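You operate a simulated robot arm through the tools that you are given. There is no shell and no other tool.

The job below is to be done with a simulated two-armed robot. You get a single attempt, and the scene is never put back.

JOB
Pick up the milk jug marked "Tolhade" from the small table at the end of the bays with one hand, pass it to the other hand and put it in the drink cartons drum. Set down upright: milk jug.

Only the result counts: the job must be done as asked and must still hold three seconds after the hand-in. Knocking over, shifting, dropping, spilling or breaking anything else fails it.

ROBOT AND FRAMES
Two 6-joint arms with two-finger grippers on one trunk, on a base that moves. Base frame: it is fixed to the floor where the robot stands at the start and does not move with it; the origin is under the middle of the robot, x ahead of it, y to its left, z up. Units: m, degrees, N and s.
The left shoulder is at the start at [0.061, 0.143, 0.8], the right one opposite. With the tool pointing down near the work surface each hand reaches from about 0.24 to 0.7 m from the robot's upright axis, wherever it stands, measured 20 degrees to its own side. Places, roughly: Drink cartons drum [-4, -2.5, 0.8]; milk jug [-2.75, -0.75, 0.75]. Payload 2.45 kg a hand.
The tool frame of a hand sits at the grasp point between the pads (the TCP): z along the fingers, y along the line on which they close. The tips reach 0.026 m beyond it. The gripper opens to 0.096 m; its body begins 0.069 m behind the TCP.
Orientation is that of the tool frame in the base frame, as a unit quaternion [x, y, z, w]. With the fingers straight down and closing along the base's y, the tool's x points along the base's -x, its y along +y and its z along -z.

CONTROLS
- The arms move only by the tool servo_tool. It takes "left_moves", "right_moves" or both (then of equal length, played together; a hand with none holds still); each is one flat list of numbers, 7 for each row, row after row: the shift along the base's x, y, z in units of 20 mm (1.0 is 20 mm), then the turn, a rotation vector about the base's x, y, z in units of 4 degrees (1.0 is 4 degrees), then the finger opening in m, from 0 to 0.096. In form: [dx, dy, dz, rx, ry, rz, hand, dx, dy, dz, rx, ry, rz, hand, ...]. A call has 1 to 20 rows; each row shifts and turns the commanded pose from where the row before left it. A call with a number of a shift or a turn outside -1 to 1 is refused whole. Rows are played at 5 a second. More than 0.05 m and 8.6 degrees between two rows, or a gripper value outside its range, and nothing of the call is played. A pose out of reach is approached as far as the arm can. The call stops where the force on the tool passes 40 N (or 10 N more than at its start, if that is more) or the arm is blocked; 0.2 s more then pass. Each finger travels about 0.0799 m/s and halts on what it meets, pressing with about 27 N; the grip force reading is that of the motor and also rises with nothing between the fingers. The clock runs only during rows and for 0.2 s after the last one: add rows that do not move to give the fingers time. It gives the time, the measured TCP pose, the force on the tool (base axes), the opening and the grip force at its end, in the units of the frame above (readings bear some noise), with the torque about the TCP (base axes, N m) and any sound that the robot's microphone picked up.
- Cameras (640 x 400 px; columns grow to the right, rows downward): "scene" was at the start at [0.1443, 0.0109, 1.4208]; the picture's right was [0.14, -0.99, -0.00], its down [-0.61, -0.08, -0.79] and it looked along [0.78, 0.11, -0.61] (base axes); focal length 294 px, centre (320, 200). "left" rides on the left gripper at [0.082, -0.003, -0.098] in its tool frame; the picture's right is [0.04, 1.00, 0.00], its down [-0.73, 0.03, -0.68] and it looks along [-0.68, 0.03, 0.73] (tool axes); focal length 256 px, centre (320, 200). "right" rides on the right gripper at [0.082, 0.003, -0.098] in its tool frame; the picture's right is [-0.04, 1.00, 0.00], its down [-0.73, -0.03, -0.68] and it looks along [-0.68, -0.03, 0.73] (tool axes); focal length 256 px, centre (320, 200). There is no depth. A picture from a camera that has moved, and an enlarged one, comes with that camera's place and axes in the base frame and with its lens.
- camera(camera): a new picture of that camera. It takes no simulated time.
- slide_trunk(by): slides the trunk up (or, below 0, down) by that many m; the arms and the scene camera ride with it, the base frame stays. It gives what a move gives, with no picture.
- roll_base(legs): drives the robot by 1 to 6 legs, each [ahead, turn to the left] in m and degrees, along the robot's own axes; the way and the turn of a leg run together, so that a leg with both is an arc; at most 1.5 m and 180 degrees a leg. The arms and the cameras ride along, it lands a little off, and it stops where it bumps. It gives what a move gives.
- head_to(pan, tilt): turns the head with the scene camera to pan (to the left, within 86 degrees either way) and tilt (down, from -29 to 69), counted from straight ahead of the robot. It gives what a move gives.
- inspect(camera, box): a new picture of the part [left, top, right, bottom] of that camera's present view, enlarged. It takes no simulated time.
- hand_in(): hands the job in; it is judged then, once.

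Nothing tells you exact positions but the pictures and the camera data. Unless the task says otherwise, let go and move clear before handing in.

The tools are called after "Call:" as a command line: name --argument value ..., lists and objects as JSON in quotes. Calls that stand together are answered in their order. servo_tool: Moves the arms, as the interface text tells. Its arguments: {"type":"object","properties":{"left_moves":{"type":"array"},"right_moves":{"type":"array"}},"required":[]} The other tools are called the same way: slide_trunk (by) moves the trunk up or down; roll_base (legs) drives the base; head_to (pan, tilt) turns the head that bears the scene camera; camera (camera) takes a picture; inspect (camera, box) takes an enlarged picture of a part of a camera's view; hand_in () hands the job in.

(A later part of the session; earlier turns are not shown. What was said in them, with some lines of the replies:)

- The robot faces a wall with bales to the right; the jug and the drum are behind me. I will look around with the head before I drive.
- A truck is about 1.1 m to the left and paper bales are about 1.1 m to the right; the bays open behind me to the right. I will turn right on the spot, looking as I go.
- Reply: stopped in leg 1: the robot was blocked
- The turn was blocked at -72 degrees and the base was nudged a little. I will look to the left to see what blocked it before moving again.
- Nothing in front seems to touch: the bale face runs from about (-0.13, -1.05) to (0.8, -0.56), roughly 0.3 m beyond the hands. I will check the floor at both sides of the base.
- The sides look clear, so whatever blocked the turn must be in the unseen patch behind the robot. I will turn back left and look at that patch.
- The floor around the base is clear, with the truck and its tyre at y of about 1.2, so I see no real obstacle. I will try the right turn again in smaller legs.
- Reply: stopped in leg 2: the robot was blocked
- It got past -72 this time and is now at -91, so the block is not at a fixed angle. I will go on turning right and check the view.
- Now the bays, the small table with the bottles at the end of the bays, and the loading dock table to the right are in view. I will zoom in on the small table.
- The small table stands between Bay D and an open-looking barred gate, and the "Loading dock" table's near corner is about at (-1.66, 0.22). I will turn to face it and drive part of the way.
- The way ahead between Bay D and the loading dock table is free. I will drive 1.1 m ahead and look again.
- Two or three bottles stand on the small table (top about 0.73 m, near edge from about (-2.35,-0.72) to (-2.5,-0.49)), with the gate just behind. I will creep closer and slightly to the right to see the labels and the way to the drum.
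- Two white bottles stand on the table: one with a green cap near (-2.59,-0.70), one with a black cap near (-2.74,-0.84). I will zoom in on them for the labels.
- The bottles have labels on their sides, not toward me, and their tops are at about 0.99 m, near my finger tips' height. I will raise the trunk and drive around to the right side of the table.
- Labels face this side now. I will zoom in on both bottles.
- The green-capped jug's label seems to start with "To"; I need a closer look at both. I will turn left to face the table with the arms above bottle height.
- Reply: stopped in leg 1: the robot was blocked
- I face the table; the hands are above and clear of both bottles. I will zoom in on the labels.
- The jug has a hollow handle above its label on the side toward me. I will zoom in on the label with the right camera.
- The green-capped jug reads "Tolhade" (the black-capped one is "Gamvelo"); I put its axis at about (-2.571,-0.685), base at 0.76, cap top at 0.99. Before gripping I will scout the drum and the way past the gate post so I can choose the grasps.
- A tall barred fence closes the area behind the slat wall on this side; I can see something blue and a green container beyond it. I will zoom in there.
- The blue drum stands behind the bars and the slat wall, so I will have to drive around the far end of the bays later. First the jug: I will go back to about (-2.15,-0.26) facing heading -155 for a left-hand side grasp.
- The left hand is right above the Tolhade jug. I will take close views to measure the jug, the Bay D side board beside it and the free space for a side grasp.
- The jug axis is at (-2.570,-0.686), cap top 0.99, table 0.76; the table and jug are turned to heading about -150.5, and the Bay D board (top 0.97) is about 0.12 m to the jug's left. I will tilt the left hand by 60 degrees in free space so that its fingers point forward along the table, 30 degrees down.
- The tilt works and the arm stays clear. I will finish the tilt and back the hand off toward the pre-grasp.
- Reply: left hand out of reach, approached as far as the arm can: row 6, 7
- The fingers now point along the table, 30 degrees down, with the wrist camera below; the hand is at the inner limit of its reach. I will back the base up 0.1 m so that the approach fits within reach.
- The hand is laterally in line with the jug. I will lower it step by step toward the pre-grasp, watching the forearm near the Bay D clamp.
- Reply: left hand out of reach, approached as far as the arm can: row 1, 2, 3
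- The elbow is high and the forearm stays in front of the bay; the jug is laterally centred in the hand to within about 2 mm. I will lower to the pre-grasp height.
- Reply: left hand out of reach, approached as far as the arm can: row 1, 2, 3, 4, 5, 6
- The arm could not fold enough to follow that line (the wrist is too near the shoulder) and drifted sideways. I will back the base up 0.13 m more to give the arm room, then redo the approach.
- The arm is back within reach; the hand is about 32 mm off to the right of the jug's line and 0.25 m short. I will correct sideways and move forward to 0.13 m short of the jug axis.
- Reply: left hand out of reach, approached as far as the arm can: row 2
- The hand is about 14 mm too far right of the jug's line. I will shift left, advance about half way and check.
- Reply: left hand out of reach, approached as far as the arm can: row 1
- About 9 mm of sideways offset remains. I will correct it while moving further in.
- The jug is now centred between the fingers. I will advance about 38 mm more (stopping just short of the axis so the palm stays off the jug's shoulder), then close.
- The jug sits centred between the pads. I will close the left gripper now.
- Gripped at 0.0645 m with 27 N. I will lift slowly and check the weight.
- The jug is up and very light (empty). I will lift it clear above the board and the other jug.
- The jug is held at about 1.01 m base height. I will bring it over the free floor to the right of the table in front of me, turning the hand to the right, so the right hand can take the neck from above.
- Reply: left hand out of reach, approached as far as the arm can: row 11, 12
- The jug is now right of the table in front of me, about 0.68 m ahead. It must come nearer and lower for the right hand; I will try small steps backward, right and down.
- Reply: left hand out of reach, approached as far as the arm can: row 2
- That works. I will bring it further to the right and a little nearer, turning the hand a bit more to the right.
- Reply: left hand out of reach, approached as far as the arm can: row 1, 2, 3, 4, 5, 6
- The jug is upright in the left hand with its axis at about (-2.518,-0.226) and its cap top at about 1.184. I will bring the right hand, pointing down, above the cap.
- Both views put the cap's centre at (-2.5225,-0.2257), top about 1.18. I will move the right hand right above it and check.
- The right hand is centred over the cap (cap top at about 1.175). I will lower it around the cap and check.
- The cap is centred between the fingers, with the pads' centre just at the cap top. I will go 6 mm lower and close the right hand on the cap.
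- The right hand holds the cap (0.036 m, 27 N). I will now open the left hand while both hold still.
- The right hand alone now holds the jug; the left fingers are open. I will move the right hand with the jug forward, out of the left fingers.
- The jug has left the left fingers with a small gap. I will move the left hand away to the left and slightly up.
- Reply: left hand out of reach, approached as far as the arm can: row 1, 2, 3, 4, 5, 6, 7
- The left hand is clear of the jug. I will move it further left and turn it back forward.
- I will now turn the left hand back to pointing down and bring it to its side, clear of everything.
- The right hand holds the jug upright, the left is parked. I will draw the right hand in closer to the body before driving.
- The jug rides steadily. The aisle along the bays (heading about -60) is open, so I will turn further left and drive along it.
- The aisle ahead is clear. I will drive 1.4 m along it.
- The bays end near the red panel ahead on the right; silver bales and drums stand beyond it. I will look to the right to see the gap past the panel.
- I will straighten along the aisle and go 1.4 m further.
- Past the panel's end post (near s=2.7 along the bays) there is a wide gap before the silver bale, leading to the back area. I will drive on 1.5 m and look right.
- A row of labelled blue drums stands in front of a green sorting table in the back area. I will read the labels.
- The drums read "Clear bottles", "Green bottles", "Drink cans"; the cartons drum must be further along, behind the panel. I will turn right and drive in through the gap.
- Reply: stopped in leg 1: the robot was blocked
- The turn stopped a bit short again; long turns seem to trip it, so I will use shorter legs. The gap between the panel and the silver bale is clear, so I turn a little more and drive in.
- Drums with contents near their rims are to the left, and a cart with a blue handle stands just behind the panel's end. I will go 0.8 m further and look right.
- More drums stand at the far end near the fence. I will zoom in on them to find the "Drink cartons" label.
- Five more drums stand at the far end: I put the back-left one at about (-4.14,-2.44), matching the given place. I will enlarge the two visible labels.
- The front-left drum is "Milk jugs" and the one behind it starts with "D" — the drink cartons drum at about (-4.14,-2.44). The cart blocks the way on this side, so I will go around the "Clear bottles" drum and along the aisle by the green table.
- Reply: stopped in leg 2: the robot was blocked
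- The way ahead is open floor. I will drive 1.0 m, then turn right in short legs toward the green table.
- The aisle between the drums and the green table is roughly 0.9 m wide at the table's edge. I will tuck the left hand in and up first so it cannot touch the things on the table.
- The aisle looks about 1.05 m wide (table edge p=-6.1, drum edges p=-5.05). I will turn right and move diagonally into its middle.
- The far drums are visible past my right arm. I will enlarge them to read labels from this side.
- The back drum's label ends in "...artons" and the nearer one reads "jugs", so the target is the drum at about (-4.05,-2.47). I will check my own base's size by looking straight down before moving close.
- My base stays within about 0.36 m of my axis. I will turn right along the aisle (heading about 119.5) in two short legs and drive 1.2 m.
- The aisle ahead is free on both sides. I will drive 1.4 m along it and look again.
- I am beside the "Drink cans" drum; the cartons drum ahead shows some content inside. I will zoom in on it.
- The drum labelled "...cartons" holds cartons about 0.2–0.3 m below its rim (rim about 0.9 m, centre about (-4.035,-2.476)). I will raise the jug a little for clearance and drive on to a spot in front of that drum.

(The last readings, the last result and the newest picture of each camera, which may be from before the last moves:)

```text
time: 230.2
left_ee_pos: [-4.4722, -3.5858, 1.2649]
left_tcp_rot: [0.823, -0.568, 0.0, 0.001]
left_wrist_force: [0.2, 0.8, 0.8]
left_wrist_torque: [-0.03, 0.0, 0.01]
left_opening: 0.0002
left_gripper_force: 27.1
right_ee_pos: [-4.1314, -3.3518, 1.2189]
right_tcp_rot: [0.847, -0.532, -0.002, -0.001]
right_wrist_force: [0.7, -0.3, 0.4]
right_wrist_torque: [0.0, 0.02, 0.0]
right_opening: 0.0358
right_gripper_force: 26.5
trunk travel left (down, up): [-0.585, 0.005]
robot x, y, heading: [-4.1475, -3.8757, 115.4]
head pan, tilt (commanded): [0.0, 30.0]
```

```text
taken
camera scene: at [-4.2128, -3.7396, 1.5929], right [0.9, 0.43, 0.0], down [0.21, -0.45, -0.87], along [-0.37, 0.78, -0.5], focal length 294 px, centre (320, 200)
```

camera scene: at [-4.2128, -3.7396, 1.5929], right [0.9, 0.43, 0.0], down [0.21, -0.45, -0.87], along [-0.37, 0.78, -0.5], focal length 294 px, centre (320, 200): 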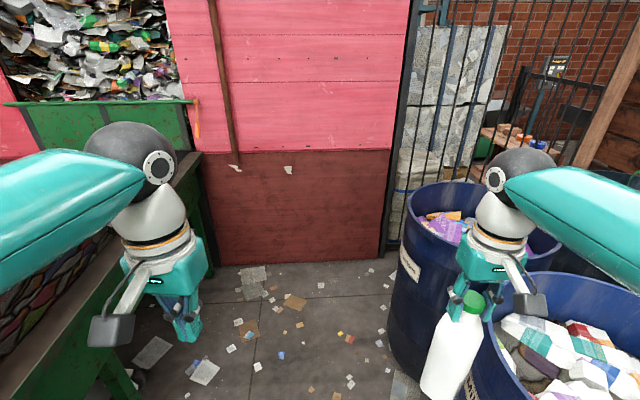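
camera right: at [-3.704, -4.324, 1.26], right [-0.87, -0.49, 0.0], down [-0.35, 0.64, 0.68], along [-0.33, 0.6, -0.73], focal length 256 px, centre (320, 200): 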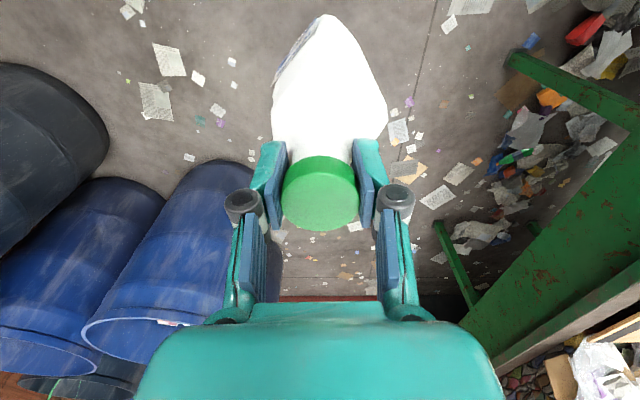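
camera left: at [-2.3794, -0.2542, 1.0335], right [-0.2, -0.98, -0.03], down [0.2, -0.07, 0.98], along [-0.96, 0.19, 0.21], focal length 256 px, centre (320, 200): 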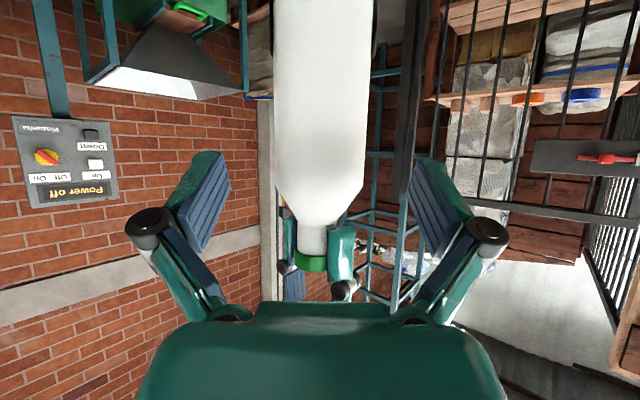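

The cartons drum is close ahead on the right with cartons inside; the wall is about 1.9 m ahead. I will drive 0.9 m more.

Call:
roll_base --legs '[[0.9, 0]]'

Call:
head_to --pan -60 --tilt 45

Call:
camera --camera "scene"

```text
time: 235.0
left_ee_pos: [-4.8711, -2.7666, 1.2663]
left_tcp_rot: [0.826, -0.563, 0.002, 0.001]
left_wrist_force: [-0.3, 1.0, -0.1]
left_wrist_torque: [-0.02, 0.01, 0.0]
left_opening: 0.0002
left_gripper_force: 26.8
right_ee_pos: [-4.5323, -2.528, 1.2192]
right_tcp_rot: [0.849, -0.528, -0.001, 0.0]
right_wrist_force: [-0.2, 0.6, -0.7]
right_wrist_torque: [0.0, -0.04, 0.03]
right_opening: 0.0357
right_gripper_force: 27.0
trunk travel left (down, up): [-0.585, 0.005]
robot x, y, heading: [-4.5397, -3.0524, 116.1]
head pan, tilt (commanded): [0.0, 30.0]
```

```text
time: 236.3
left_ee_pos: [-4.8706, -2.7674, 1.2669]
left_tcp_rot: [0.826, -0.563, 0.0, 0.002]
left_wrist_force: [0.5, -0.6, 0.4]
left_wrist_torque: [0.0, 0.02, 0.0]
left_opening: 0.0
left_gripper_force: 27.0
right_ee_pos: [-4.5323, -2.5285, 1.2206]
right_tcp_rot: [0.849, -0.528, -0.001, -0.001]
right_wrist_force: [0.3, -0.4, -0.3]
right_wrist_torque: [-0.03, 0.03, -0.04]
right_opening: 0.0361
right_gripper_force: 27.6
trunk travel left (down, up): [-0.585, 0.005]
robot x, y, heading: [-4.5399, -3.0528, 115.7]
head pan, tilt (commanded): [-60.0, 45.0]
```

```text
taken
camera scene: at [-4.5245, -2.9315, 1.5703], right [0.83, -0.56, 0.0], down [-0.4, -0.59, -0.71], along [0.4, 0.59, -0.71], focal length 294 px, centre (320, 200)
```

scene: 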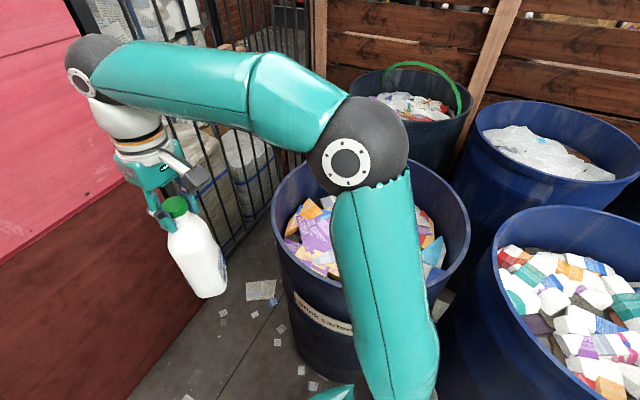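

The drum, labelled "Drink cartons", is at my right with cartons piled below its rim. I will turn right in short legs so the right hand comes over it.

Call:
roll_base --legs '[[0, -24], [0, -23]]'

Call:
head_to --pan -10 --tilt 50

Call:
camera --camera "scene"

Call:
camera --camera "right"

```text
time: 239.4
left_ee_pos: [-4.5565, -2.6173, 1.2672]
left_tcp_rot: [-0.532, 0.846, 0.001, -0.001]
left_wrist_force: [1.3, 0.2, -0.1]
left_wrist_torque: [-0.02, -0.01, 0.0]
left_opening: 0.0
left_gripper_force: 26.8
right_ee_pos: [-4.1516, -2.7016, 1.2212]
right_tcp_rot: [-0.568, 0.823, 0.001, 0.001]
right_wrist_force: [-1.3, -1.1, -0.4]
right_wrist_torque: [-0.01, -0.01, 0.02]
right_opening: 0.0358
right_gripper_force: 26.6
trunk travel left (down, up): [-0.585, 0.005]
robot x, y, heading: [-4.5718, -3.0399, 69.3]
head pan, tilt (commanded): [-60.0, 45.0]
```

```text
time: 240.6
left_ee_pos: [-4.556, -2.6165, 1.2653]
left_tcp_rot: [-0.532, 0.847, 0.0, -0.001]
left_wrist_force: [0.5, 0.6, 0.1]
left_wrist_torque: [0.02, -0.02, -0.02]
left_opening: 0.0
left_gripper_force: 27.0
right_ee_pos: [-4.1506, -2.7018, 1.22]
right_tcp_rot: [-0.569, 0.822, 0.001, 0.002]
right_wrist_force: [-0.4, 0.4, -0.4]
right_wrist_torque: [0.03, 0.01, -0.01]
right_opening: 0.0355
right_gripper_force: 26.8
trunk travel left (down, up): [-0.585, 0.005]
robot x, y, heading: [-4.5712, -3.0401, 69.0]
head pan, tilt (commanded): [-10.0, 50.0]
```

```text
taken
camera scene: at [-4.5109, -2.9188, 1.5633], right [0.86, -0.51, 0.0], down [-0.39, -0.66, -0.64], along [0.33, 0.55, -0.77], focal length 294 px, centre (320, 200)
```

scene: 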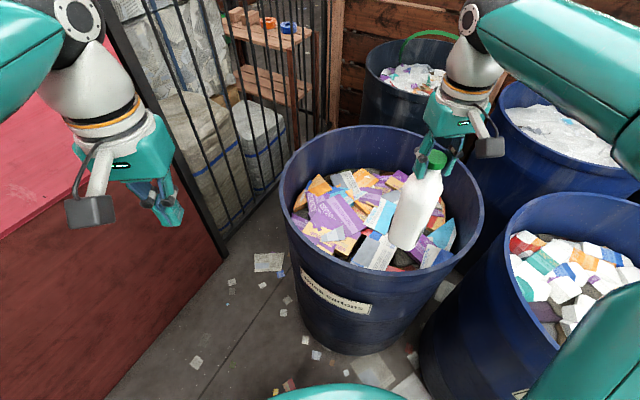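

```text
taken
camera right: at [-4.1825, -2.7752, 1.3174], right [-0.92, 0.39, 0.0], down [0.29, 0.67, 0.68], along [0.27, 0.63, -0.73], focal length 256 px, centre (320, 200)
```

right: 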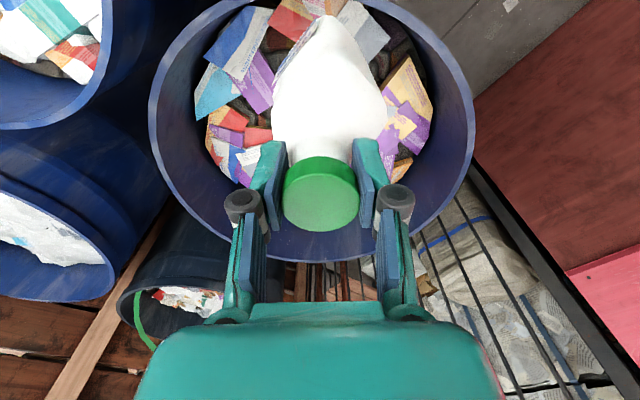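

The jug is over the "Drink cartons" drum, but near its rim, and the carton pile is uneven. I will zoom in with both cameras to find its height and a flat spot.

Call:
inspect --camera "scene" --box '[270, 115, 490, 290]'

Call:
inspect --camera "right" --box '[150, 0, 480, 260]'

Call:
camera --camera "left"

```text
2.29 times, centred on (380, 202) of scene
camera zoom: at [-4.5109, -2.9188, 1.5633], right [0.86, -0.51, 0.0], down [-0.39, -0.66, -0.64], along [0.33, 0.55, -0.77], focal length 671 px, centre (183, 194)
```

zoom: 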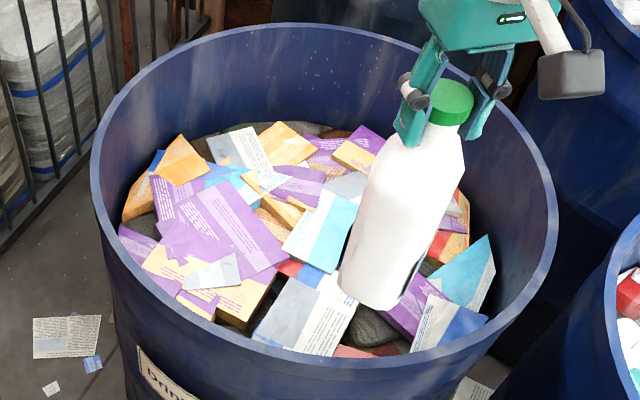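

```text
1.54 times, centred on (315, 130) of right
camera zoom: at [-4.1825, -2.7752, 1.3174], right [-0.92, 0.39, 0.0], down [0.29, 0.67, 0.68], along [0.27, 0.63, -0.73], focal length 394 px, centre (328, 308)
```

zoom: 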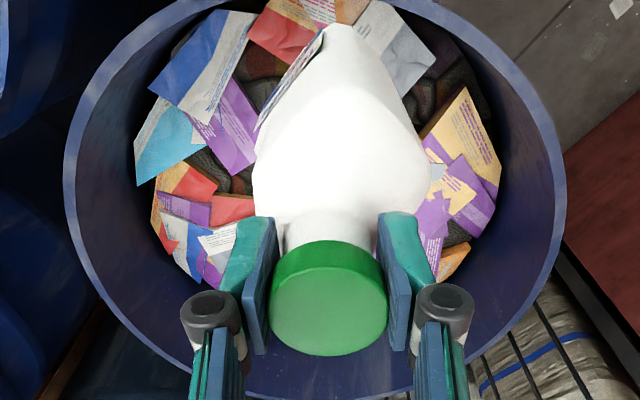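

```text
taken
camera left: at [-4.5882, -2.6913, 1.3661], right [-0.92, 0.4, 0.0], down [0.29, 0.68, 0.68], along [0.27, 0.62, -0.74], focal length 256 px, centre (320, 200)
```

left: 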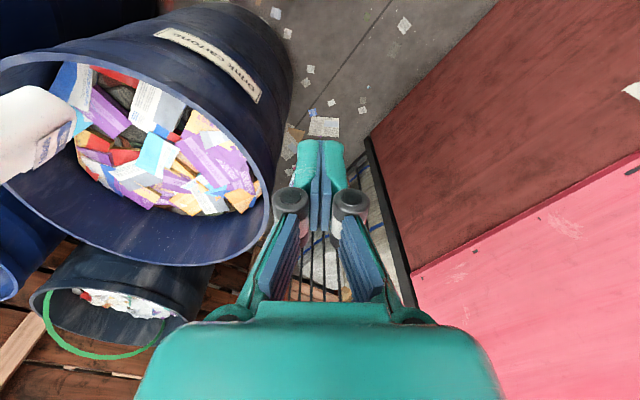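

The left camera also sees the pile well. I will enlarge its view to triangulate the carton surfaces.

Call:
inspect --camera "left" --box '[60, 50, 280, 240]'

Call:
inspect --camera "scene" --box '[285, 155, 395, 265]'

```text
2.11 times, centred on (170, 145) of left
camera zoom: at [-4.5882, -2.6913, 1.3661], right [-0.92, 0.4, 0.0], down [0.29, 0.68, 0.68], along [0.27, 0.62, -0.74], focal length 539 px, centre (636, 316)
```

zoom: 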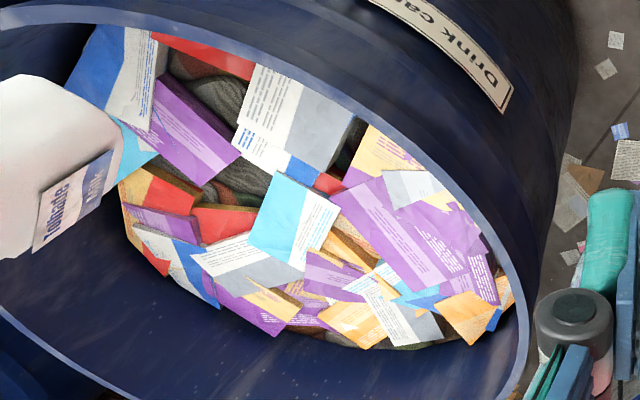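

```text
3.64 times, centred on (340, 210) of scene
camera zoom: at [-4.5109, -2.9188, 1.5633], right [0.86, -0.51, 0.0], down [-0.39, -0.66, -0.64], along [0.33, 0.55, -0.77], focal length 1067 px, centre (247, 164)
```

zoom: 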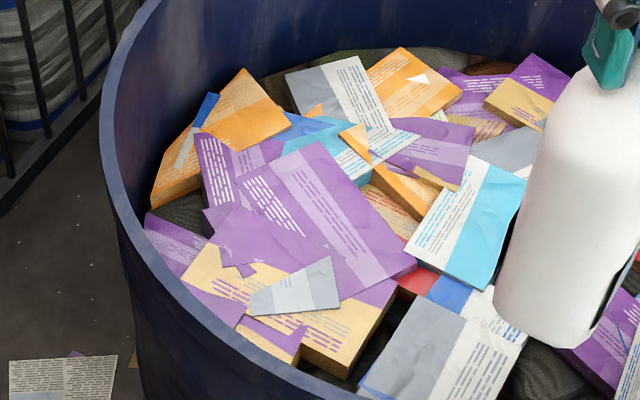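

The gray-and-white carton at about (-4.117,-2.608), z about 0.746, looks nearly level and large enough (about 0.11 x 0.09 m). I will bring the jug over it while lowering slightly.

Call:
servo_tool --right_moves '[0.34, 0.93, -0.6, 0, 0, 0, 0.0, 0.34, 0.93, -0.6, 0, 0, 0, 0.0, 0.34, 0.93, -0.6, 0, 0, 0, 0.0, 0.34, 0.93, -0.6, 0, 0, 0, 0.0, 0.34, 0.93, -0.6, 0, 0, 0, 0.0, 0, 0, 0, 0, 0, 0, 0.0]'

Call:
camera --camera "scene"

Call:
inspect --camera "scene" --box '[270, 115, 490, 290]'

Call:
inspect --camera "left" --box '[0, 20, 280, 240]'

```text
time: 242.0
left_ee_pos: [-4.5561, -2.6176, 1.267]
left_tcp_rot: [-0.532, 0.847, 0.001, -0.001]
left_wrist_force: [-0.3, 0.3, -0.3]
left_wrist_torque: [0.0, 0.05, 0.0]
left_opening: 0.0
left_gripper_force: 27.1
right_ee_pos: [-4.1171, -2.6099, 1.1617]
right_tcp_rot: [-0.568, 0.823, 0.001, 0.003]
right_wrist_force: [0.3, 1.0, 0.0]
right_wrist_torque: [0.0, -0.04, 0.02]
right_opening: 0.0358
right_gripper_force: 27.2
trunk travel left (down, up): [-0.585, 0.005]
robot x, y, heading: [-4.5706, -3.0432, 69.1]
head pan, tilt (commanded): [-10.0, 50.0]
```

```text
taken
camera scene: at [-4.511, -2.9197, 1.5634], right [0.86, -0.51, 0.0], down [-0.39, -0.66, -0.64], along [0.33, 0.55, -0.77], focal length 294 px, centre (320, 200)
```

scene: 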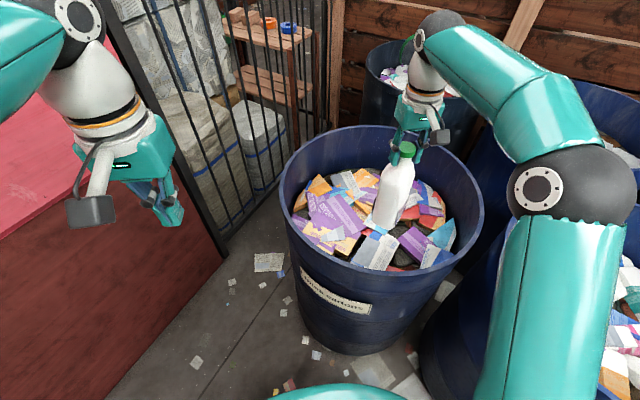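

```text
2.29 times, centred on (380, 202) of scene
camera zoom: at [-4.511, -2.9197, 1.5634], right [0.86, -0.51, 0.0], down [-0.39, -0.66, -0.64], along [0.33, 0.55, -0.77], focal length 671 px, centre (183, 194)
```

zoom: 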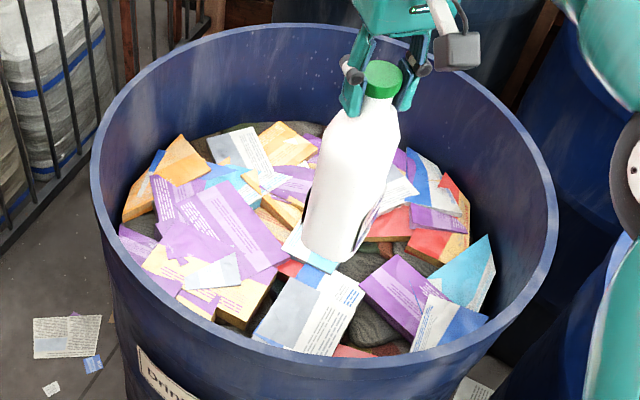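

```text
1.82 times, centred on (140, 130) of left
camera zoom: at [-4.5882, -2.692, 1.3664], right [-0.92, 0.4, 0.0], down [0.29, 0.67, 0.68], along [0.27, 0.62, -0.74], focal length 465 px, centre (647, 327)
```

zoom: 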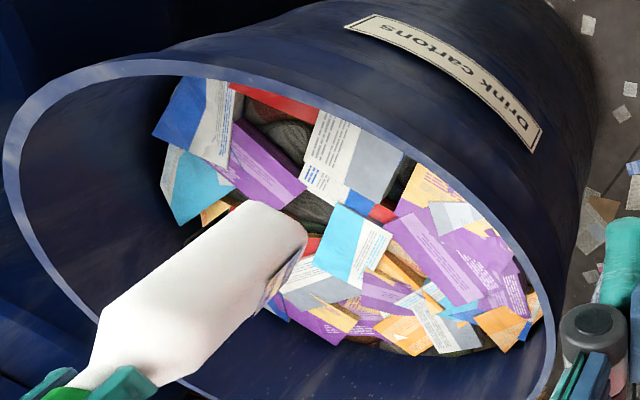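

The jug is right above the gray-and-white carton. I will lower it to about 4 cm above the estimated surface.

Call:
servo_tool --right_moves '[0, 0, -0.8, 0, 0, 0, 0.0, 0, 0, -0.8, 0, 0, 0, 0.0, 0, 0, -0.8, 0, 0, 0, 0.0, 0, 0, -0.8, 0, 0, 0, 0.0, 0, 0, -0.8, 0, 0, 0, 0.0, 0, 0, -0.8, 0, 0, 0, 0.0, 0, 0, -0.8, 0, 0, 0, 0.0, 0, 0, -0.8, 0, 0, 0, 0.0, 0, 0, -0.8, 0, 0, 0, 0.0, 0, 0, -0.4, 0, 0, 0, 0.0, 0, 0, 0, 0, 0, 0, 0.0]'

Call:
inspect --camera "scene" --box '[290, 130, 470, 290]'

Call:
inspect --camera "left" --box '[0, 20, 280, 240]'

Call:
camera --camera "right"

```text
time: 244.4
left_ee_pos: [-4.5549, -2.6164, 1.2674]
left_tcp_rot: [-0.532, 0.847, 0.0, -0.002]
left_wrist_force: [-0.8, -0.6, 0.7]
left_wrist_torque: [0.02, 0.03, 0.0]
left_opening: 0.0
left_gripper_force: 27.7
right_ee_pos: [-4.1155, -2.6085, 1.0071]
right_tcp_rot: [-0.568, 0.823, 0.001, 0.002]
right_wrist_force: [0.6, -0.8, -0.2]
right_wrist_torque: [-0.01, 0.0, 0.01]
right_opening: 0.0358
right_gripper_force: 27.0
trunk travel left (down, up): [-0.585, 0.005]
robot x, y, heading: [-4.5707, -3.0409, 69.1]
head pan, tilt (commanded): [-10.0, 50.0]
```

```text
2.50 times, centred on (380, 210) of scene
camera zoom: at [-4.5107, -2.9189, 1.5633], right [0.86, -0.51, 0.0], down [-0.39, -0.66, -0.64], along [0.33, 0.55, -0.77], focal length 734 px, centre (170, 175)
```

zoom: 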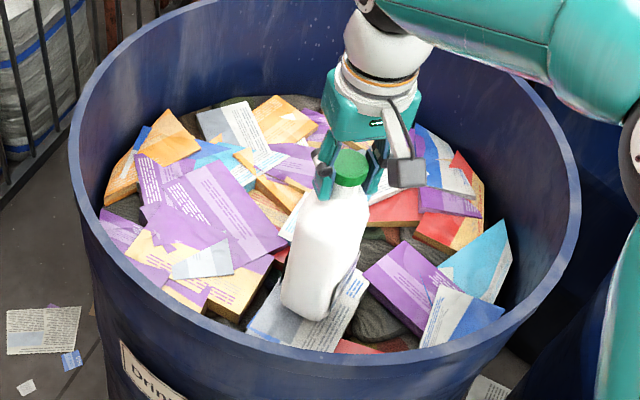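

```text
1.82 times, centred on (140, 130) of left
camera zoom: at [-4.588, -2.6913, 1.3662], right [-0.92, 0.4, 0.0], down [0.29, 0.68, 0.68], along [0.27, 0.62, -0.74], focal length 465 px, centre (647, 327)
```

zoom: 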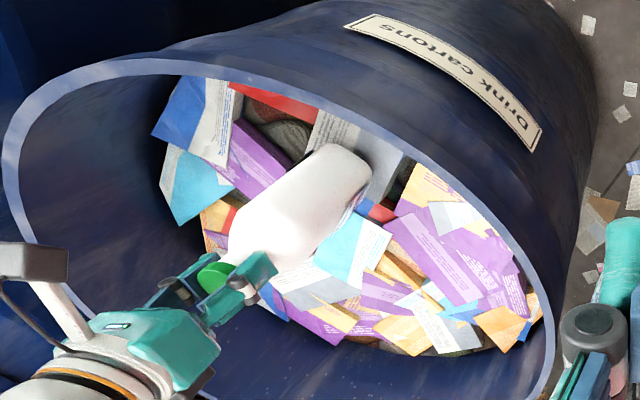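

```text
taken
camera right: at [-4.1489, -2.6815, 1.1051], right [-0.92, 0.39, 0.0], down [0.29, 0.67, 0.68], along [0.27, 0.63, -0.73], focal length 256 px, centre (320, 200)
```

right: 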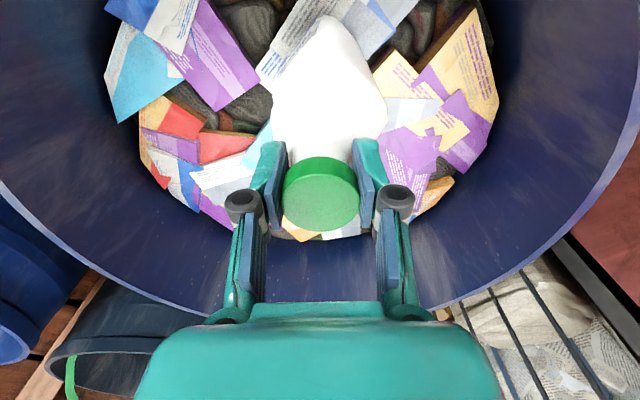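

The jug is just above the gray-and-white carton, centred on it. I will lower it in small steps and watch the force.

Call:
servo_tool --right_moves '[0, 0, -0.25, 0, 0, 0, 0.0, 0, 0, -0.25, 0, 0, 0, 0.0, 0, 0, -0.25, 0, 0, 0, 0.0, 0, 0, -0.25, 0, 0, 0, 0.0, 0, 0, 0, 0, 0, 0, 0.0]'

Call:
inspect --camera "scene" --box '[330, 170, 430, 280]'

```text
time: 245.6
left_ee_pos: [-4.555, -2.6167, 1.2671]
left_tcp_rot: [-0.532, 0.847, 0.0, -0.002]
left_wrist_force: [0.1, -0.3, 0.6]
left_wrist_torque: [-0.03, -0.03, -0.02]
left_opening: 0.0
left_gripper_force: 26.9
right_ee_pos: [-4.1162, -2.6086, 0.9874]
right_tcp_rot: [-0.569, 0.823, 0.001, 0.002]
right_wrist_force: [0.2, 0.4, -0.1]
right_wrist_torque: [0.0, 0.0, -0.02]
right_opening: 0.0358
right_gripper_force: 27.1
trunk travel left (down, up): [-0.585, 0.005]
robot x, y, heading: [-4.5714, -3.0437, 69.1]
head pan, tilt (commanded): [-10.0, 50.0]
```

```text
3.64 times, centred on (380, 225) of scene
camera zoom: at [-4.5107, -2.9189, 1.5633], right [0.86, -0.51, 0.0], down [-0.39, -0.66, -0.64], along [0.33, 0.55, -0.77], focal length 1067 px, centre (102, 109)
```

zoom: 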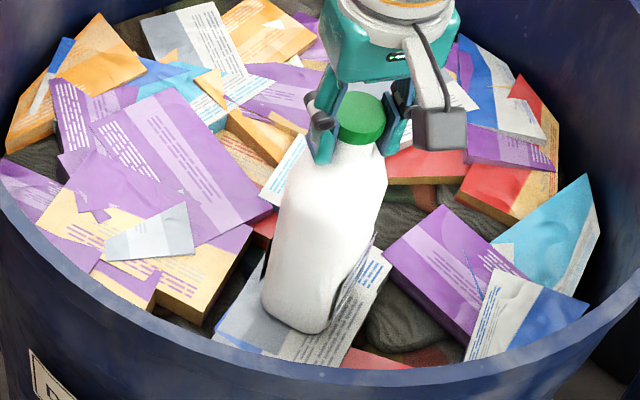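

No contact yet. I will continue down in 3 mm steps.

Call:
servo_tool --right_moves '[0, 0, -0.15, 0, 0, 0, 0.0, 0, 0, -0.15, 0, 0, 0, 0.0, 0, 0, -0.15, 0, 0, 0, 0.0]'

Call:
servo_tool --right_moves '[0, 0, -0.15, 0, 0, 0, 0.0, 0, 0, -0.15, 0, 0, 0, 0.0]'

```text
time: 246.4
left_ee_pos: [-4.5586, -2.6198, 1.27]
left_tcp_rot: [-0.531, 0.847, 0.0, 0.0]
left_wrist_force: [-0.4, 0.3, -0.2]
left_wrist_torque: [0.0, 0.0, 0.03]
left_opening: 0.0
left_gripper_force: 27.3
right_ee_pos: [-4.117, -2.6086, 0.9846]
right_tcp_rot: [-0.568, 0.823, 0.005, 0.008]
right_wrist_force: [-0.5, 0.4, 38.0]
right_wrist_torque: [0.17, 0.08, 0.02]
right_opening: 0.0358
right_gripper_force: 27.3
trunk travel left (down, up): [-0.585, 0.005]
robot x, y, heading: [-4.5718, -3.0433, 69.0]
head pan, tilt (commanded): [-10.0, 50.0]
```

```text
time: 246.8
left_ee_pos: [-4.5563, -2.6177, 1.2688]
left_tcp_rot: [-0.532, 0.847, 0.0, -0.002]
left_wrist_force: [0.4, 0.4, -0.9]
left_wrist_torque: [0.01, 0.03, 0.03]
left_opening: 0.0002
left_gripper_force: 26.6
right_ee_pos: [-4.1157, -2.6062, 0.9851]
right_tcp_rot: [-0.567, 0.824, 0.006, 0.008]
right_wrist_force: [-4.3, -5.9, 23.2]
right_wrist_torque: [-0.67, 0.43, -0.04]
right_opening: 0.0357
right_gripper_force: 26.9
trunk travel left (down, up): [-0.585, 0.005]
robot x, y, heading: [-4.5685, -3.0425, 69.0]
head pan, tilt (commanded): [-10.0, 50.0]
stopped in row 2 (right hand): the force on the tool passed its limit at 50 N (the readings are from after the stop); the commanded pose is now the measured one
```

Contact came at TCP height 0.985, with more force than intended. I will ease up a few millimetres and look.

Call:
servo_tool --right_moves '[0, 0, 0.1, 0, 0, 0, 0.0, 0, 0, 0, 0, 0, 0, 0.0]'

Call:
inspect --camera "scene" --box '[330, 170, 430, 280]'

Call:
inspect --camera "left" --box '[80, 60, 240, 180]'

Call:
camera --camera "right"

```text
time: 247.4
left_ee_pos: [-4.5573, -2.6189, 1.2683]
left_tcp_rot: [-0.532, 0.847, 0.0, -0.001]
left_wrist_force: [-0.1, 0.6, 0.4]
left_wrist_torque: [-0.03, -0.03, -0.01]
left_opening: 0.0001
left_gripper_force: 27.1
right_ee_pos: [-4.1159, -2.6076, 0.9853]
right_tcp_rot: [-0.568, 0.823, 0.004, 0.008]
right_wrist_force: [-1.0, -2.3, 15.5]
right_wrist_torque: [0.38, -0.26, 0.01]
right_opening: 0.0357
right_gripper_force: 26.7
trunk travel left (down, up): [-0.585, 0.005]
robot x, y, heading: [-4.5721, -3.0413, 68.9]
head pan, tilt (commanded): [-10.0, 50.0]
```

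```text
3.64 times, centred on (380, 225) of scene
camera zoom: at [-4.5122, -2.9206, 1.5635], right [0.86, -0.51, 0.0], down [-0.39, -0.66, -0.64], along [0.33, 0.55, -0.77], focal length 1067 px, centre (102, 109)
```

zoom: 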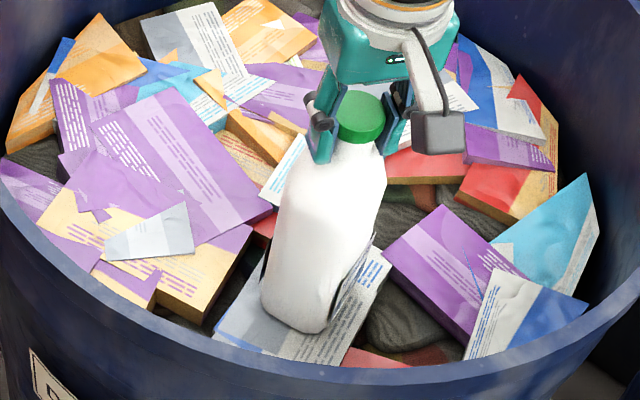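

```text
3.33 times, centred on (160, 120) of left
camera zoom: at [-4.5893, -2.6928, 1.3669], right [-0.92, 0.4, 0.0], down [0.29, 0.67, 0.68], along [0.27, 0.62, -0.73], focal length 853 px, centre (853, 467)
```

zoom: 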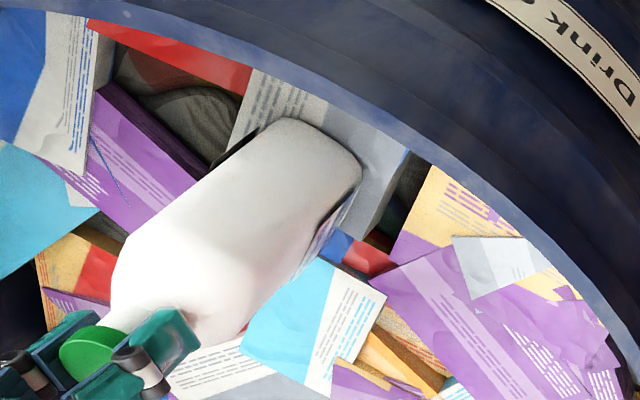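

```text
taken
camera right: at [-4.1479, -2.6825, 1.0811], right [-0.92, 0.39, 0.0], down [0.28, 0.66, 0.69], along [0.27, 0.64, -0.72], focal length 256 px, centre (320, 200)
```

right: 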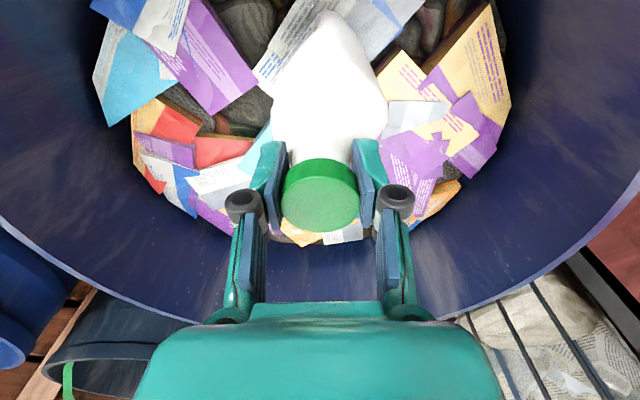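

The jug stands on the carton and looks upright; about 15 N of pressing remains. I will ease up a little more before opening.

Call:
servo_tool --right_moves '[0, 0, 0.08, 0, 0, 0, 0.0, 0, 0, 0, 0, 0, 0, 0.0, 0, 0, 0, 0, 0, 0, 0.0]'

```text
time: 248.2
left_ee_pos: [-4.5559, -2.6162, 1.2674]
left_tcp_rot: [-0.532, 0.847, 0.0, 0.0]
left_wrist_force: [0.0, -0.5, -0.2]
left_wrist_torque: [-0.03, -0.01, -0.02]
left_opening: 0.0
left_gripper_force: 26.8
right_ee_pos: [-4.1157, -2.6067, 0.9857]
right_tcp_rot: [-0.568, 0.823, 0.004, 0.007]
right_wrist_force: [0.0, 1.8, 6.5]
right_wrist_torque: [0.61, -0.11, 0.05]
right_opening: 0.0361
right_gripper_force: 27.4
trunk travel left (down, up): [-0.585, 0.005]
robot x, y, heading: [-4.5706, -3.0413, 69.3]
head pan, tilt (commanded): [-10.0, 50.0]
```

A bit of force and torque remains; I will ease up one more millimetre.

Call:
servo_tool --right_moves '[0, 0, 0.05, 0, 0, 0, 0.0, 0, 0, 0, 0, 0, 0, 0.0]'

```text
time: 248.8
left_ee_pos: [-4.5573, -2.6159, 1.2675]
left_tcp_rot: [-0.532, 0.846, 0.0, -0.001]
left_wrist_force: [0.2, -0.5, 1.3]
left_wrist_torque: [0.02, 0.01, -0.01]
left_opening: 0.0001
left_gripper_force: 26.7
right_ee_pos: [-4.1148, -2.6066, 0.9854]
right_tcp_rot: [-0.568, 0.823, 0.003, 0.005]
right_wrist_force: [-0.8, -0.2, 1.5]
right_wrist_torque: [0.05, 0.02, 0.03]
right_opening: 0.0359
right_gripper_force: 27.3
trunk travel left (down, up): [-0.585, 0.005]
robot x, y, heading: [-4.5683, -3.0438, 69.0]
head pan, tilt (commanded): [-10.0, 50.0]
```

The load is nearly zero now and the jug rests on the carton. I will open the right hand gradually.

Call:
servo_tool --right_moves '[0, 0, 0, 0, 0, 0, 0.038, 0, 0, 0, 0, 0, 0, 0.041, 0, 0, 0, 0, 0, 0, 0.044, 0, 0, 0, 0, 0, 0, 0.048, 0, 0, 0, 0, 0, 0, 0.055, 0, 0, 0, 0, 0, 0, 0.055]'

Call:
camera --camera "right"

Call:
inspect --camera "scene" --box '[330, 170, 430, 280]'

Call:
inspect --camera "left" --box '[80, 60, 240, 180]'

```text
time: 250.2
left_ee_pos: [-4.5561, -2.6172, 1.2682]
left_tcp_rot: [-0.532, 0.847, 0.0, -0.002]
left_wrist_force: [0.0, -0.3, 0.8]
left_wrist_torque: [-0.01, 0.03, 0.0]
left_opening: 0.0
left_gripper_force: 27.0
right_ee_pos: [-4.1142, -2.6056, 0.9861]
right_tcp_rot: [-0.568, 0.823, 0.004, 0.007]
right_wrist_force: [0.5, 0.0, -0.4]
right_wrist_torque: [0.03, -0.01, -0.04]
right_opening: 0.0551
right_gripper_force: 0.1
trunk travel left (down, up): [-0.585, 0.005]
robot x, y, heading: [-4.5713, -3.0402, 69.2]
head pan, tilt (commanded): [-10.0, 50.0]
```

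```text
taken
camera right: at [-4.1468, -2.6817, 1.0826], right [-0.92, 0.39, 0.0], down [0.28, 0.67, 0.69], along [0.27, 0.64, -0.72], focal length 256 px, centre (320, 200)
```

right: 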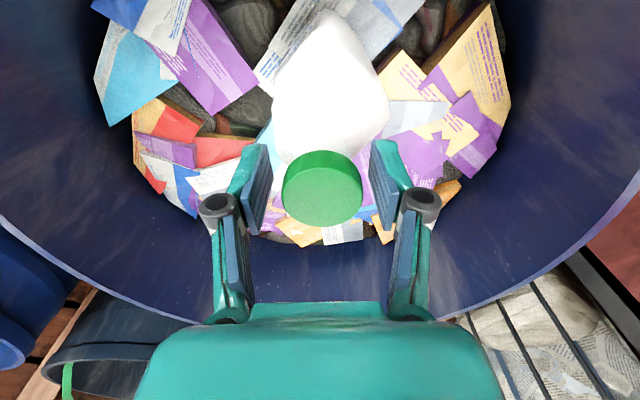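

```text
3.64 times, centred on (380, 225) of scene
camera zoom: at [-4.5107, -2.9189, 1.5633], right [0.86, -0.51, 0.0], down [-0.39, -0.66, -0.64], along [0.33, 0.55, -0.77], focal length 1067 px, centre (102, 109)
```

zoom: 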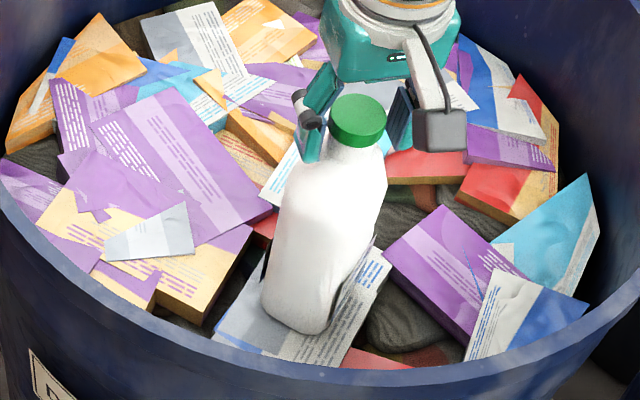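

```text
3.33 times, centred on (160, 120) of left
camera zoom: at [-4.588, -2.6913, 1.3666], right [-0.92, 0.4, 0.0], down [0.29, 0.68, 0.68], along [0.27, 0.62, -0.74], focal length 853 px, centre (853, 467)
```

zoom: 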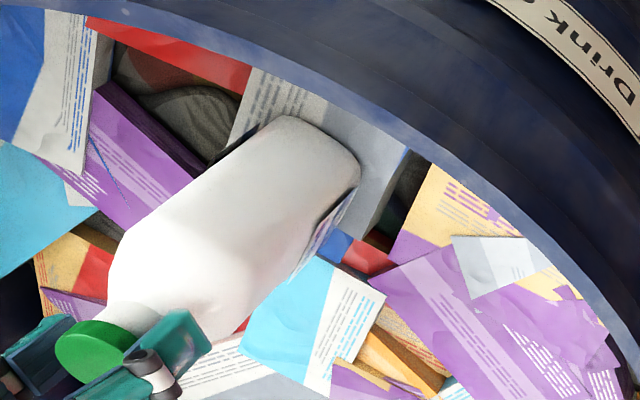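

The jug stands on its own with the fingers clear of the cap. I will open wider and raise the hand straight up.

Call:
servo_tool --right_moves '[0, 0, 0, 0, 0, 0, 0.07, 0, 0, 0, 0, 0, 0, 0.085, 0, 0, 0.2, 0, 0, 0, 0.09, 0, 0, 0.4, 0, 0, 0, 0.09, 0, 0, 0.6, 0, 0, 0, 0.09, 0, 0, 0.8, 0, 0, 0, 0.09, 0, 0, 0.8, 0, 0, 0, 0.09, 0, 0, 0.8, 0, 0, 0, 0.09, 0, 0, 0.8, 0, 0, 0, 0.09]'

Call:
camera --camera "scene"

Call:
inspect --camera "scene" --box '[330, 150, 450, 280]'

Call:
inspect --camera "left" --box '[40, 40, 260, 200]'

Call:
camera --camera "right"

```text
time: 252.2
left_ee_pos: [-4.5558, -2.6162, 1.2679]
left_tcp_rot: [-0.532, 0.847, 0.001, -0.001]
left_wrist_force: [-0.8, -0.1, 0.4]
left_wrist_torque: [0.02, 0.01, 0.0]
left_opening: 0.0003
left_gripper_force: 26.6
right_ee_pos: [-4.1145, -2.6054, 1.0754]
right_tcp_rot: [-0.569, 0.823, 0.004, 0.006]
right_wrist_force: [0.4, -0.5, 0.6]
right_wrist_torque: [0.0, -0.02, 0.02]
right_opening: 0.0901
right_gripper_force: 0.1
trunk travel left (down, up): [-0.585, 0.005]
robot x, y, heading: [-4.5702, -3.0413, 69.0]
head pan, tilt (commanded): [-10.0, 50.0]
```

```text
taken
camera scene: at [-4.5108, -2.9191, 1.5634], right [0.86, -0.51, 0.0], down [-0.39, -0.66, -0.64], along [0.33, 0.55, -0.77], focal length 294 px, centre (320, 200)
```

scene: 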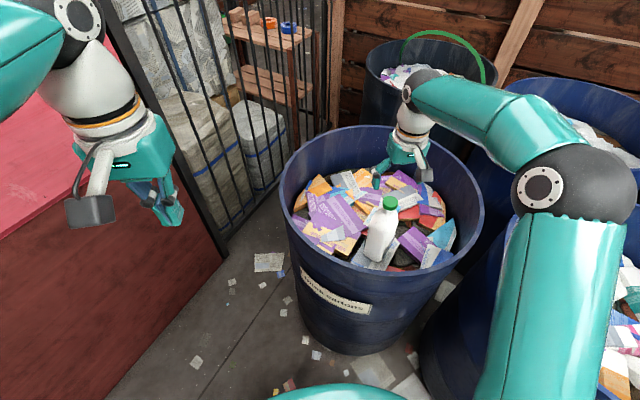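

```text
3.08 times, centred on (390, 215) of scene
camera zoom: at [-4.5108, -2.9191, 1.5634], right [0.86, -0.51, 0.0], down [-0.39, -0.66, -0.64], along [0.33, 0.55, -0.77], focal length 903 px, centre (105, 154)
```

zoom: 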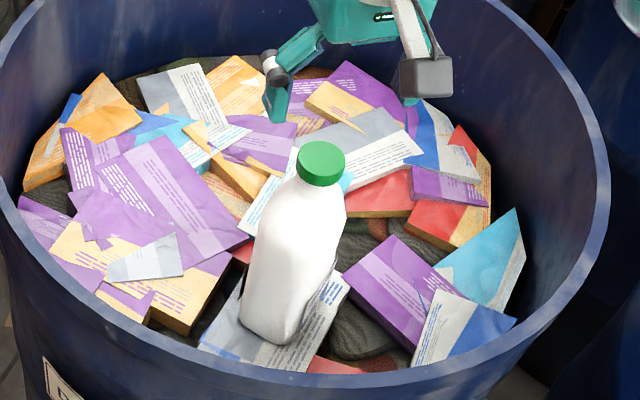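

```text
2.50 times, centred on (150, 120) of left
camera zoom: at [-4.5881, -2.6916, 1.3666], right [-0.92, 0.4, 0.0], down [0.29, 0.67, 0.68], along [0.27, 0.62, -0.74], focal length 640 px, centre (745, 400)
```

zoom: 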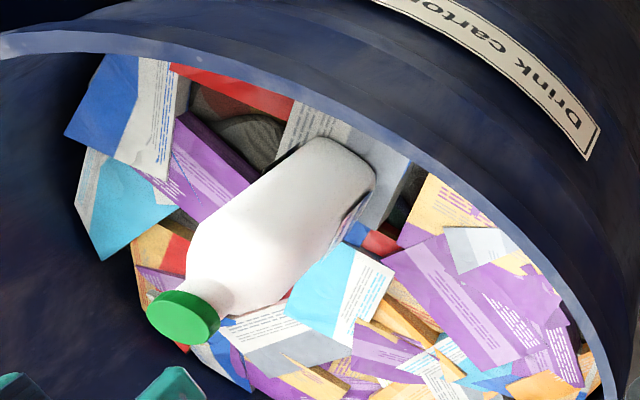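

```text
taken
camera right: at [-4.1472, -2.6817, 1.1711], right [-0.92, 0.39, 0.0], down [0.28, 0.67, 0.69], along [0.27, 0.64, -0.72], focal length 256 px, centre (320, 200)
```

right: 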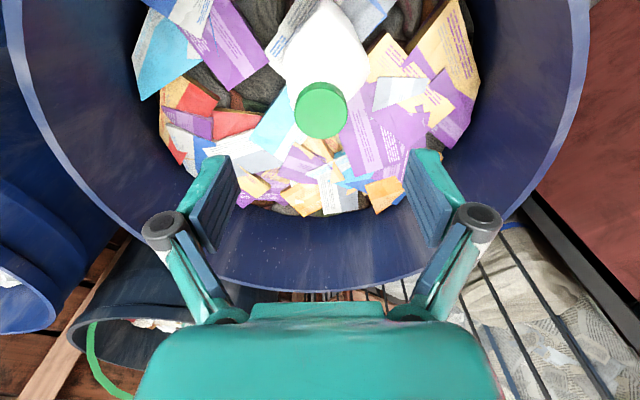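

The jug stands upright on the carton in the "Drink cartons" drum, free of the hand. I will raise and draw back the right hand.

Call:
servo_tool --right_moves '[0, 0, 0.8, 0, 0, 0, 0.09, 0, 0, 0.8, 0, 0, 0, 0.09, 0, 0, 0.8, 0, 0, 0, 0.09, 0, 0, 0.8, 0, 0, 0, 0.09, -0.3, -0.7, 0.5, 0, 0, 0, 0.09, -0.3, -0.7, 0.5, 0, 0, 0, 0.09, -0.3, -0.7, 0.3, 0, 0, 0, 0.09, -0.3, -0.7, 0.3, 0, 0, 0, 0.09, -0.3, -0.7, 0.2, 0, 0, 0, 0.09, -0.3, -0.7, 0, 0, 0, 0, 0.09, -0.3, -0.7, 0, 0, 0, 0, 0.09, -0.3, -0.7, 0, 0, 0, 0, 0.09]'

Call:
camera --camera "scene"

Call:
inspect --camera "scene" --box '[330, 150, 450, 280]'

Call:
camera --camera "right"

Call:
camera --camera "left"

```text
time: 254.8
left_ee_pos: [-4.5558, -2.6167, 1.2678]
left_tcp_rot: [-0.532, 0.847, 0.0, -0.001]
left_wrist_force: [0.3, -0.5, 0.1]
left_wrist_torque: [-0.04, 0.0, -0.01]
left_opening: 0.0001
left_gripper_force: 27.0
right_ee_pos: [-4.1637, -2.7178, 1.1728]
right_tcp_rot: [-0.568, 0.823, 0.004, 0.006]
right_wrist_force: [-0.5, -1.0, -0.6]
right_wrist_torque: [0.01, 0.05, 0.03]
right_opening: 0.0902
right_gripper_force: 0.0
trunk travel left (down, up): [-0.585, 0.005]
robot x, y, heading: [-4.5714, -3.0427, 69.1]
head pan, tilt (commanded): [-10.0, 50.0]
```

```text
taken
camera scene: at [-4.511, -2.9197, 1.5634], right [0.86, -0.51, 0.0], down [-0.39, -0.66, -0.64], along [0.33, 0.55, -0.77], focal length 294 px, centre (320, 200)
```

scene: 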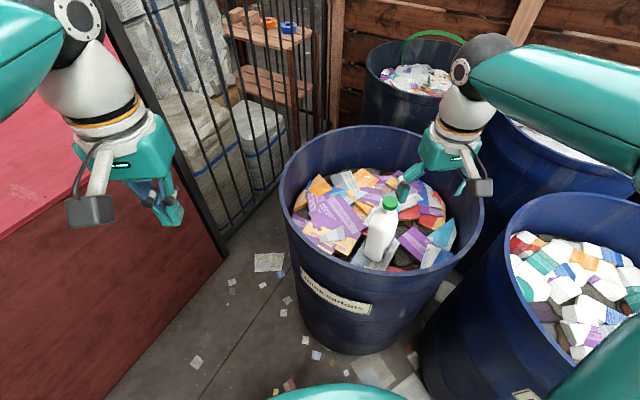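

```text
3.08 times, centred on (390, 215) of scene
camera zoom: at [-4.511, -2.9197, 1.5634], right [0.86, -0.51, 0.0], down [-0.39, -0.66, -0.64], along [0.33, 0.55, -0.77], focal length 903 px, centre (105, 154)
```

zoom: 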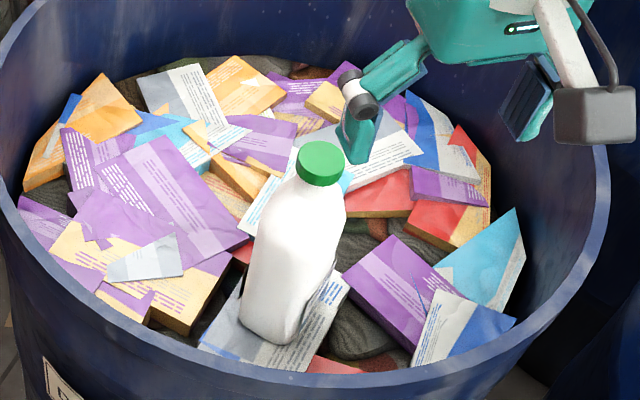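

```text
taken
camera right: at [-4.1951, -2.7941, 1.2704], right [-0.92, 0.39, 0.0], down [0.28, 0.66, 0.69], along [0.27, 0.64, -0.72], focal length 256 px, centre (320, 200)
```

right: 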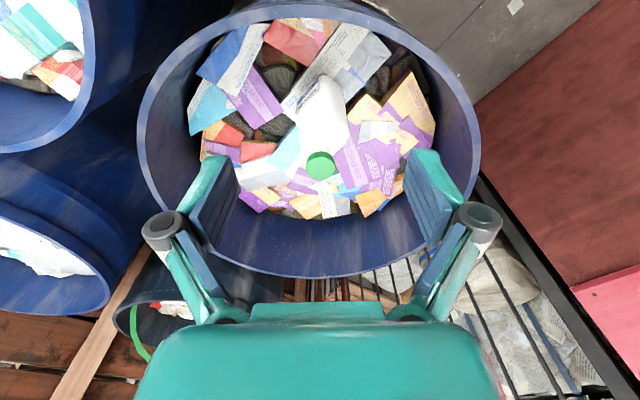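

```text
taken
camera left: at [-4.5883, -2.692, 1.3668], right [-0.92, 0.4, 0.0], down [0.29, 0.67, 0.68], along [0.27, 0.62, -0.74], focal length 256 px, centre (320, 200)
```

left: 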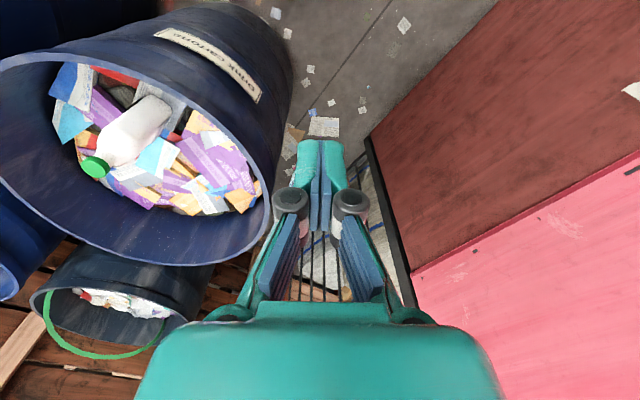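

The jug has stood still and upright for several seconds. I will draw the right hand a little further back, wait, and check once more.

Call:
servo_tool --right_moves '[-0.3, -0.6, 0.3, 0, 0, 0, 0.09, -0.3, -0.6, 0.3, 0, 0, 0, 0.09, -0.3, -0.6, 0.2, 0, 0, 0, 0.09, 0, 0, 0, 0, 0, 0, 0.09, 0, 0, 0, 0, 0, 0, 0.09, 0, 0, 0, 0, 0, 0, 0.09, 0, 0, 0, 0, 0, 0, 0.09, 0, 0, 0, 0, 0, 0, 0.09, 0, 0, 0, 0, 0, 0, 0.09, 0, 0, 0, 0, 0, 0, 0.09]'

Call:
inspect --camera "scene" --box '[330, 150, 450, 280]'

Call:
inspect --camera "left" --box '[40, 40, 260, 200]'

```text
time: 257.0
left_ee_pos: [-4.5569, -2.6167, 1.2675]
left_tcp_rot: [-0.532, 0.847, 0.0, -0.001]
left_wrist_force: [-0.6, -0.5, 0.9]
left_wrist_torque: [-0.01, -0.02, 0.02]
left_opening: 0.0002
left_gripper_force: 26.8
right_ee_pos: [-4.1803, -2.7532, 1.1913]
right_tcp_rot: [-0.568, 0.823, 0.005, 0.007]
right_wrist_force: [-0.6, 0.0, -0.3]
right_wrist_torque: [0.01, 0.0, 0.03]
right_opening: 0.0901
right_gripper_force: 0.1
trunk travel left (down, up): [-0.585, 0.005]
robot x, y, heading: [-4.5707, -3.0425, 69.1]
head pan, tilt (commanded): [-10.0, 50.0]
```

```text
3.08 times, centred on (390, 215) of scene
camera zoom: at [-4.5108, -2.9192, 1.5634], right [0.86, -0.51, 0.0], down [-0.39, -0.66, -0.64], along [0.33, 0.55, -0.77], focal length 903 px, centre (105, 154)
```

zoom: 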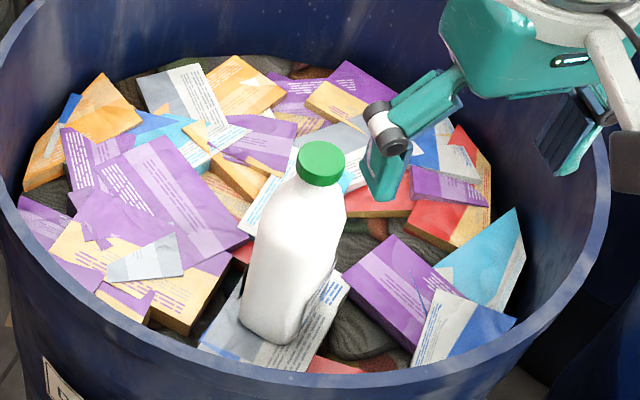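

```text
2.50 times, centred on (150, 120) of left
camera zoom: at [-4.5881, -2.6916, 1.3667], right [-0.92, 0.4, 0.0], down [0.29, 0.67, 0.68], along [0.27, 0.62, -0.74], focal length 640 px, centre (745, 400)
```

zoom: 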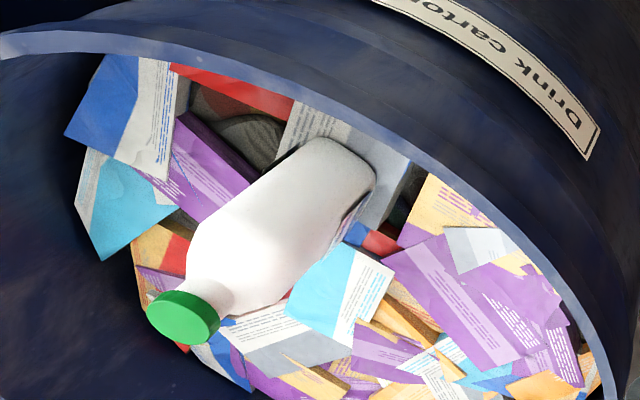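

The Tolhade jug stands still and upright in the "Drink cartons" drum, and both hands are clear of it. I am handing in the job.

Call:
hand_in

```text
The job is handed in.
```

The "Tolhade" milk jug is standing upright in the drink cartons drum, and I've handed the job in. I haven't had a verdict back.

- **Pick-up:** the left hand lifted the jug off the small table by its body. The black-capped jug next to it, marked "Gamvelo", was not touched.
- **Pass:** the right hand took the jug by its cap from above. The left hand then opened and moved clear.
- **Placement:** the jug stands on a nearly level carton inside the drum. I read "Drink cartons" on that drum's label; the milk jugs drum is right beside it.
- **At hand-in:** the jug had stood still for about seven seconds after I let go, and both hands were clear of it.

- **Hard contact when setting down:** the jug met the carton about 2.5 cm higher than I had estimated. The force on the tool passed 50 N and stopped that move. I eased off until almost no force was left before opening the hand, and the jug and cartons looked undisturbed.
- **Blocked turns:** four times while turning, the base reported being blocked. I saw nothing touching it or moved, but I could not find the cause.
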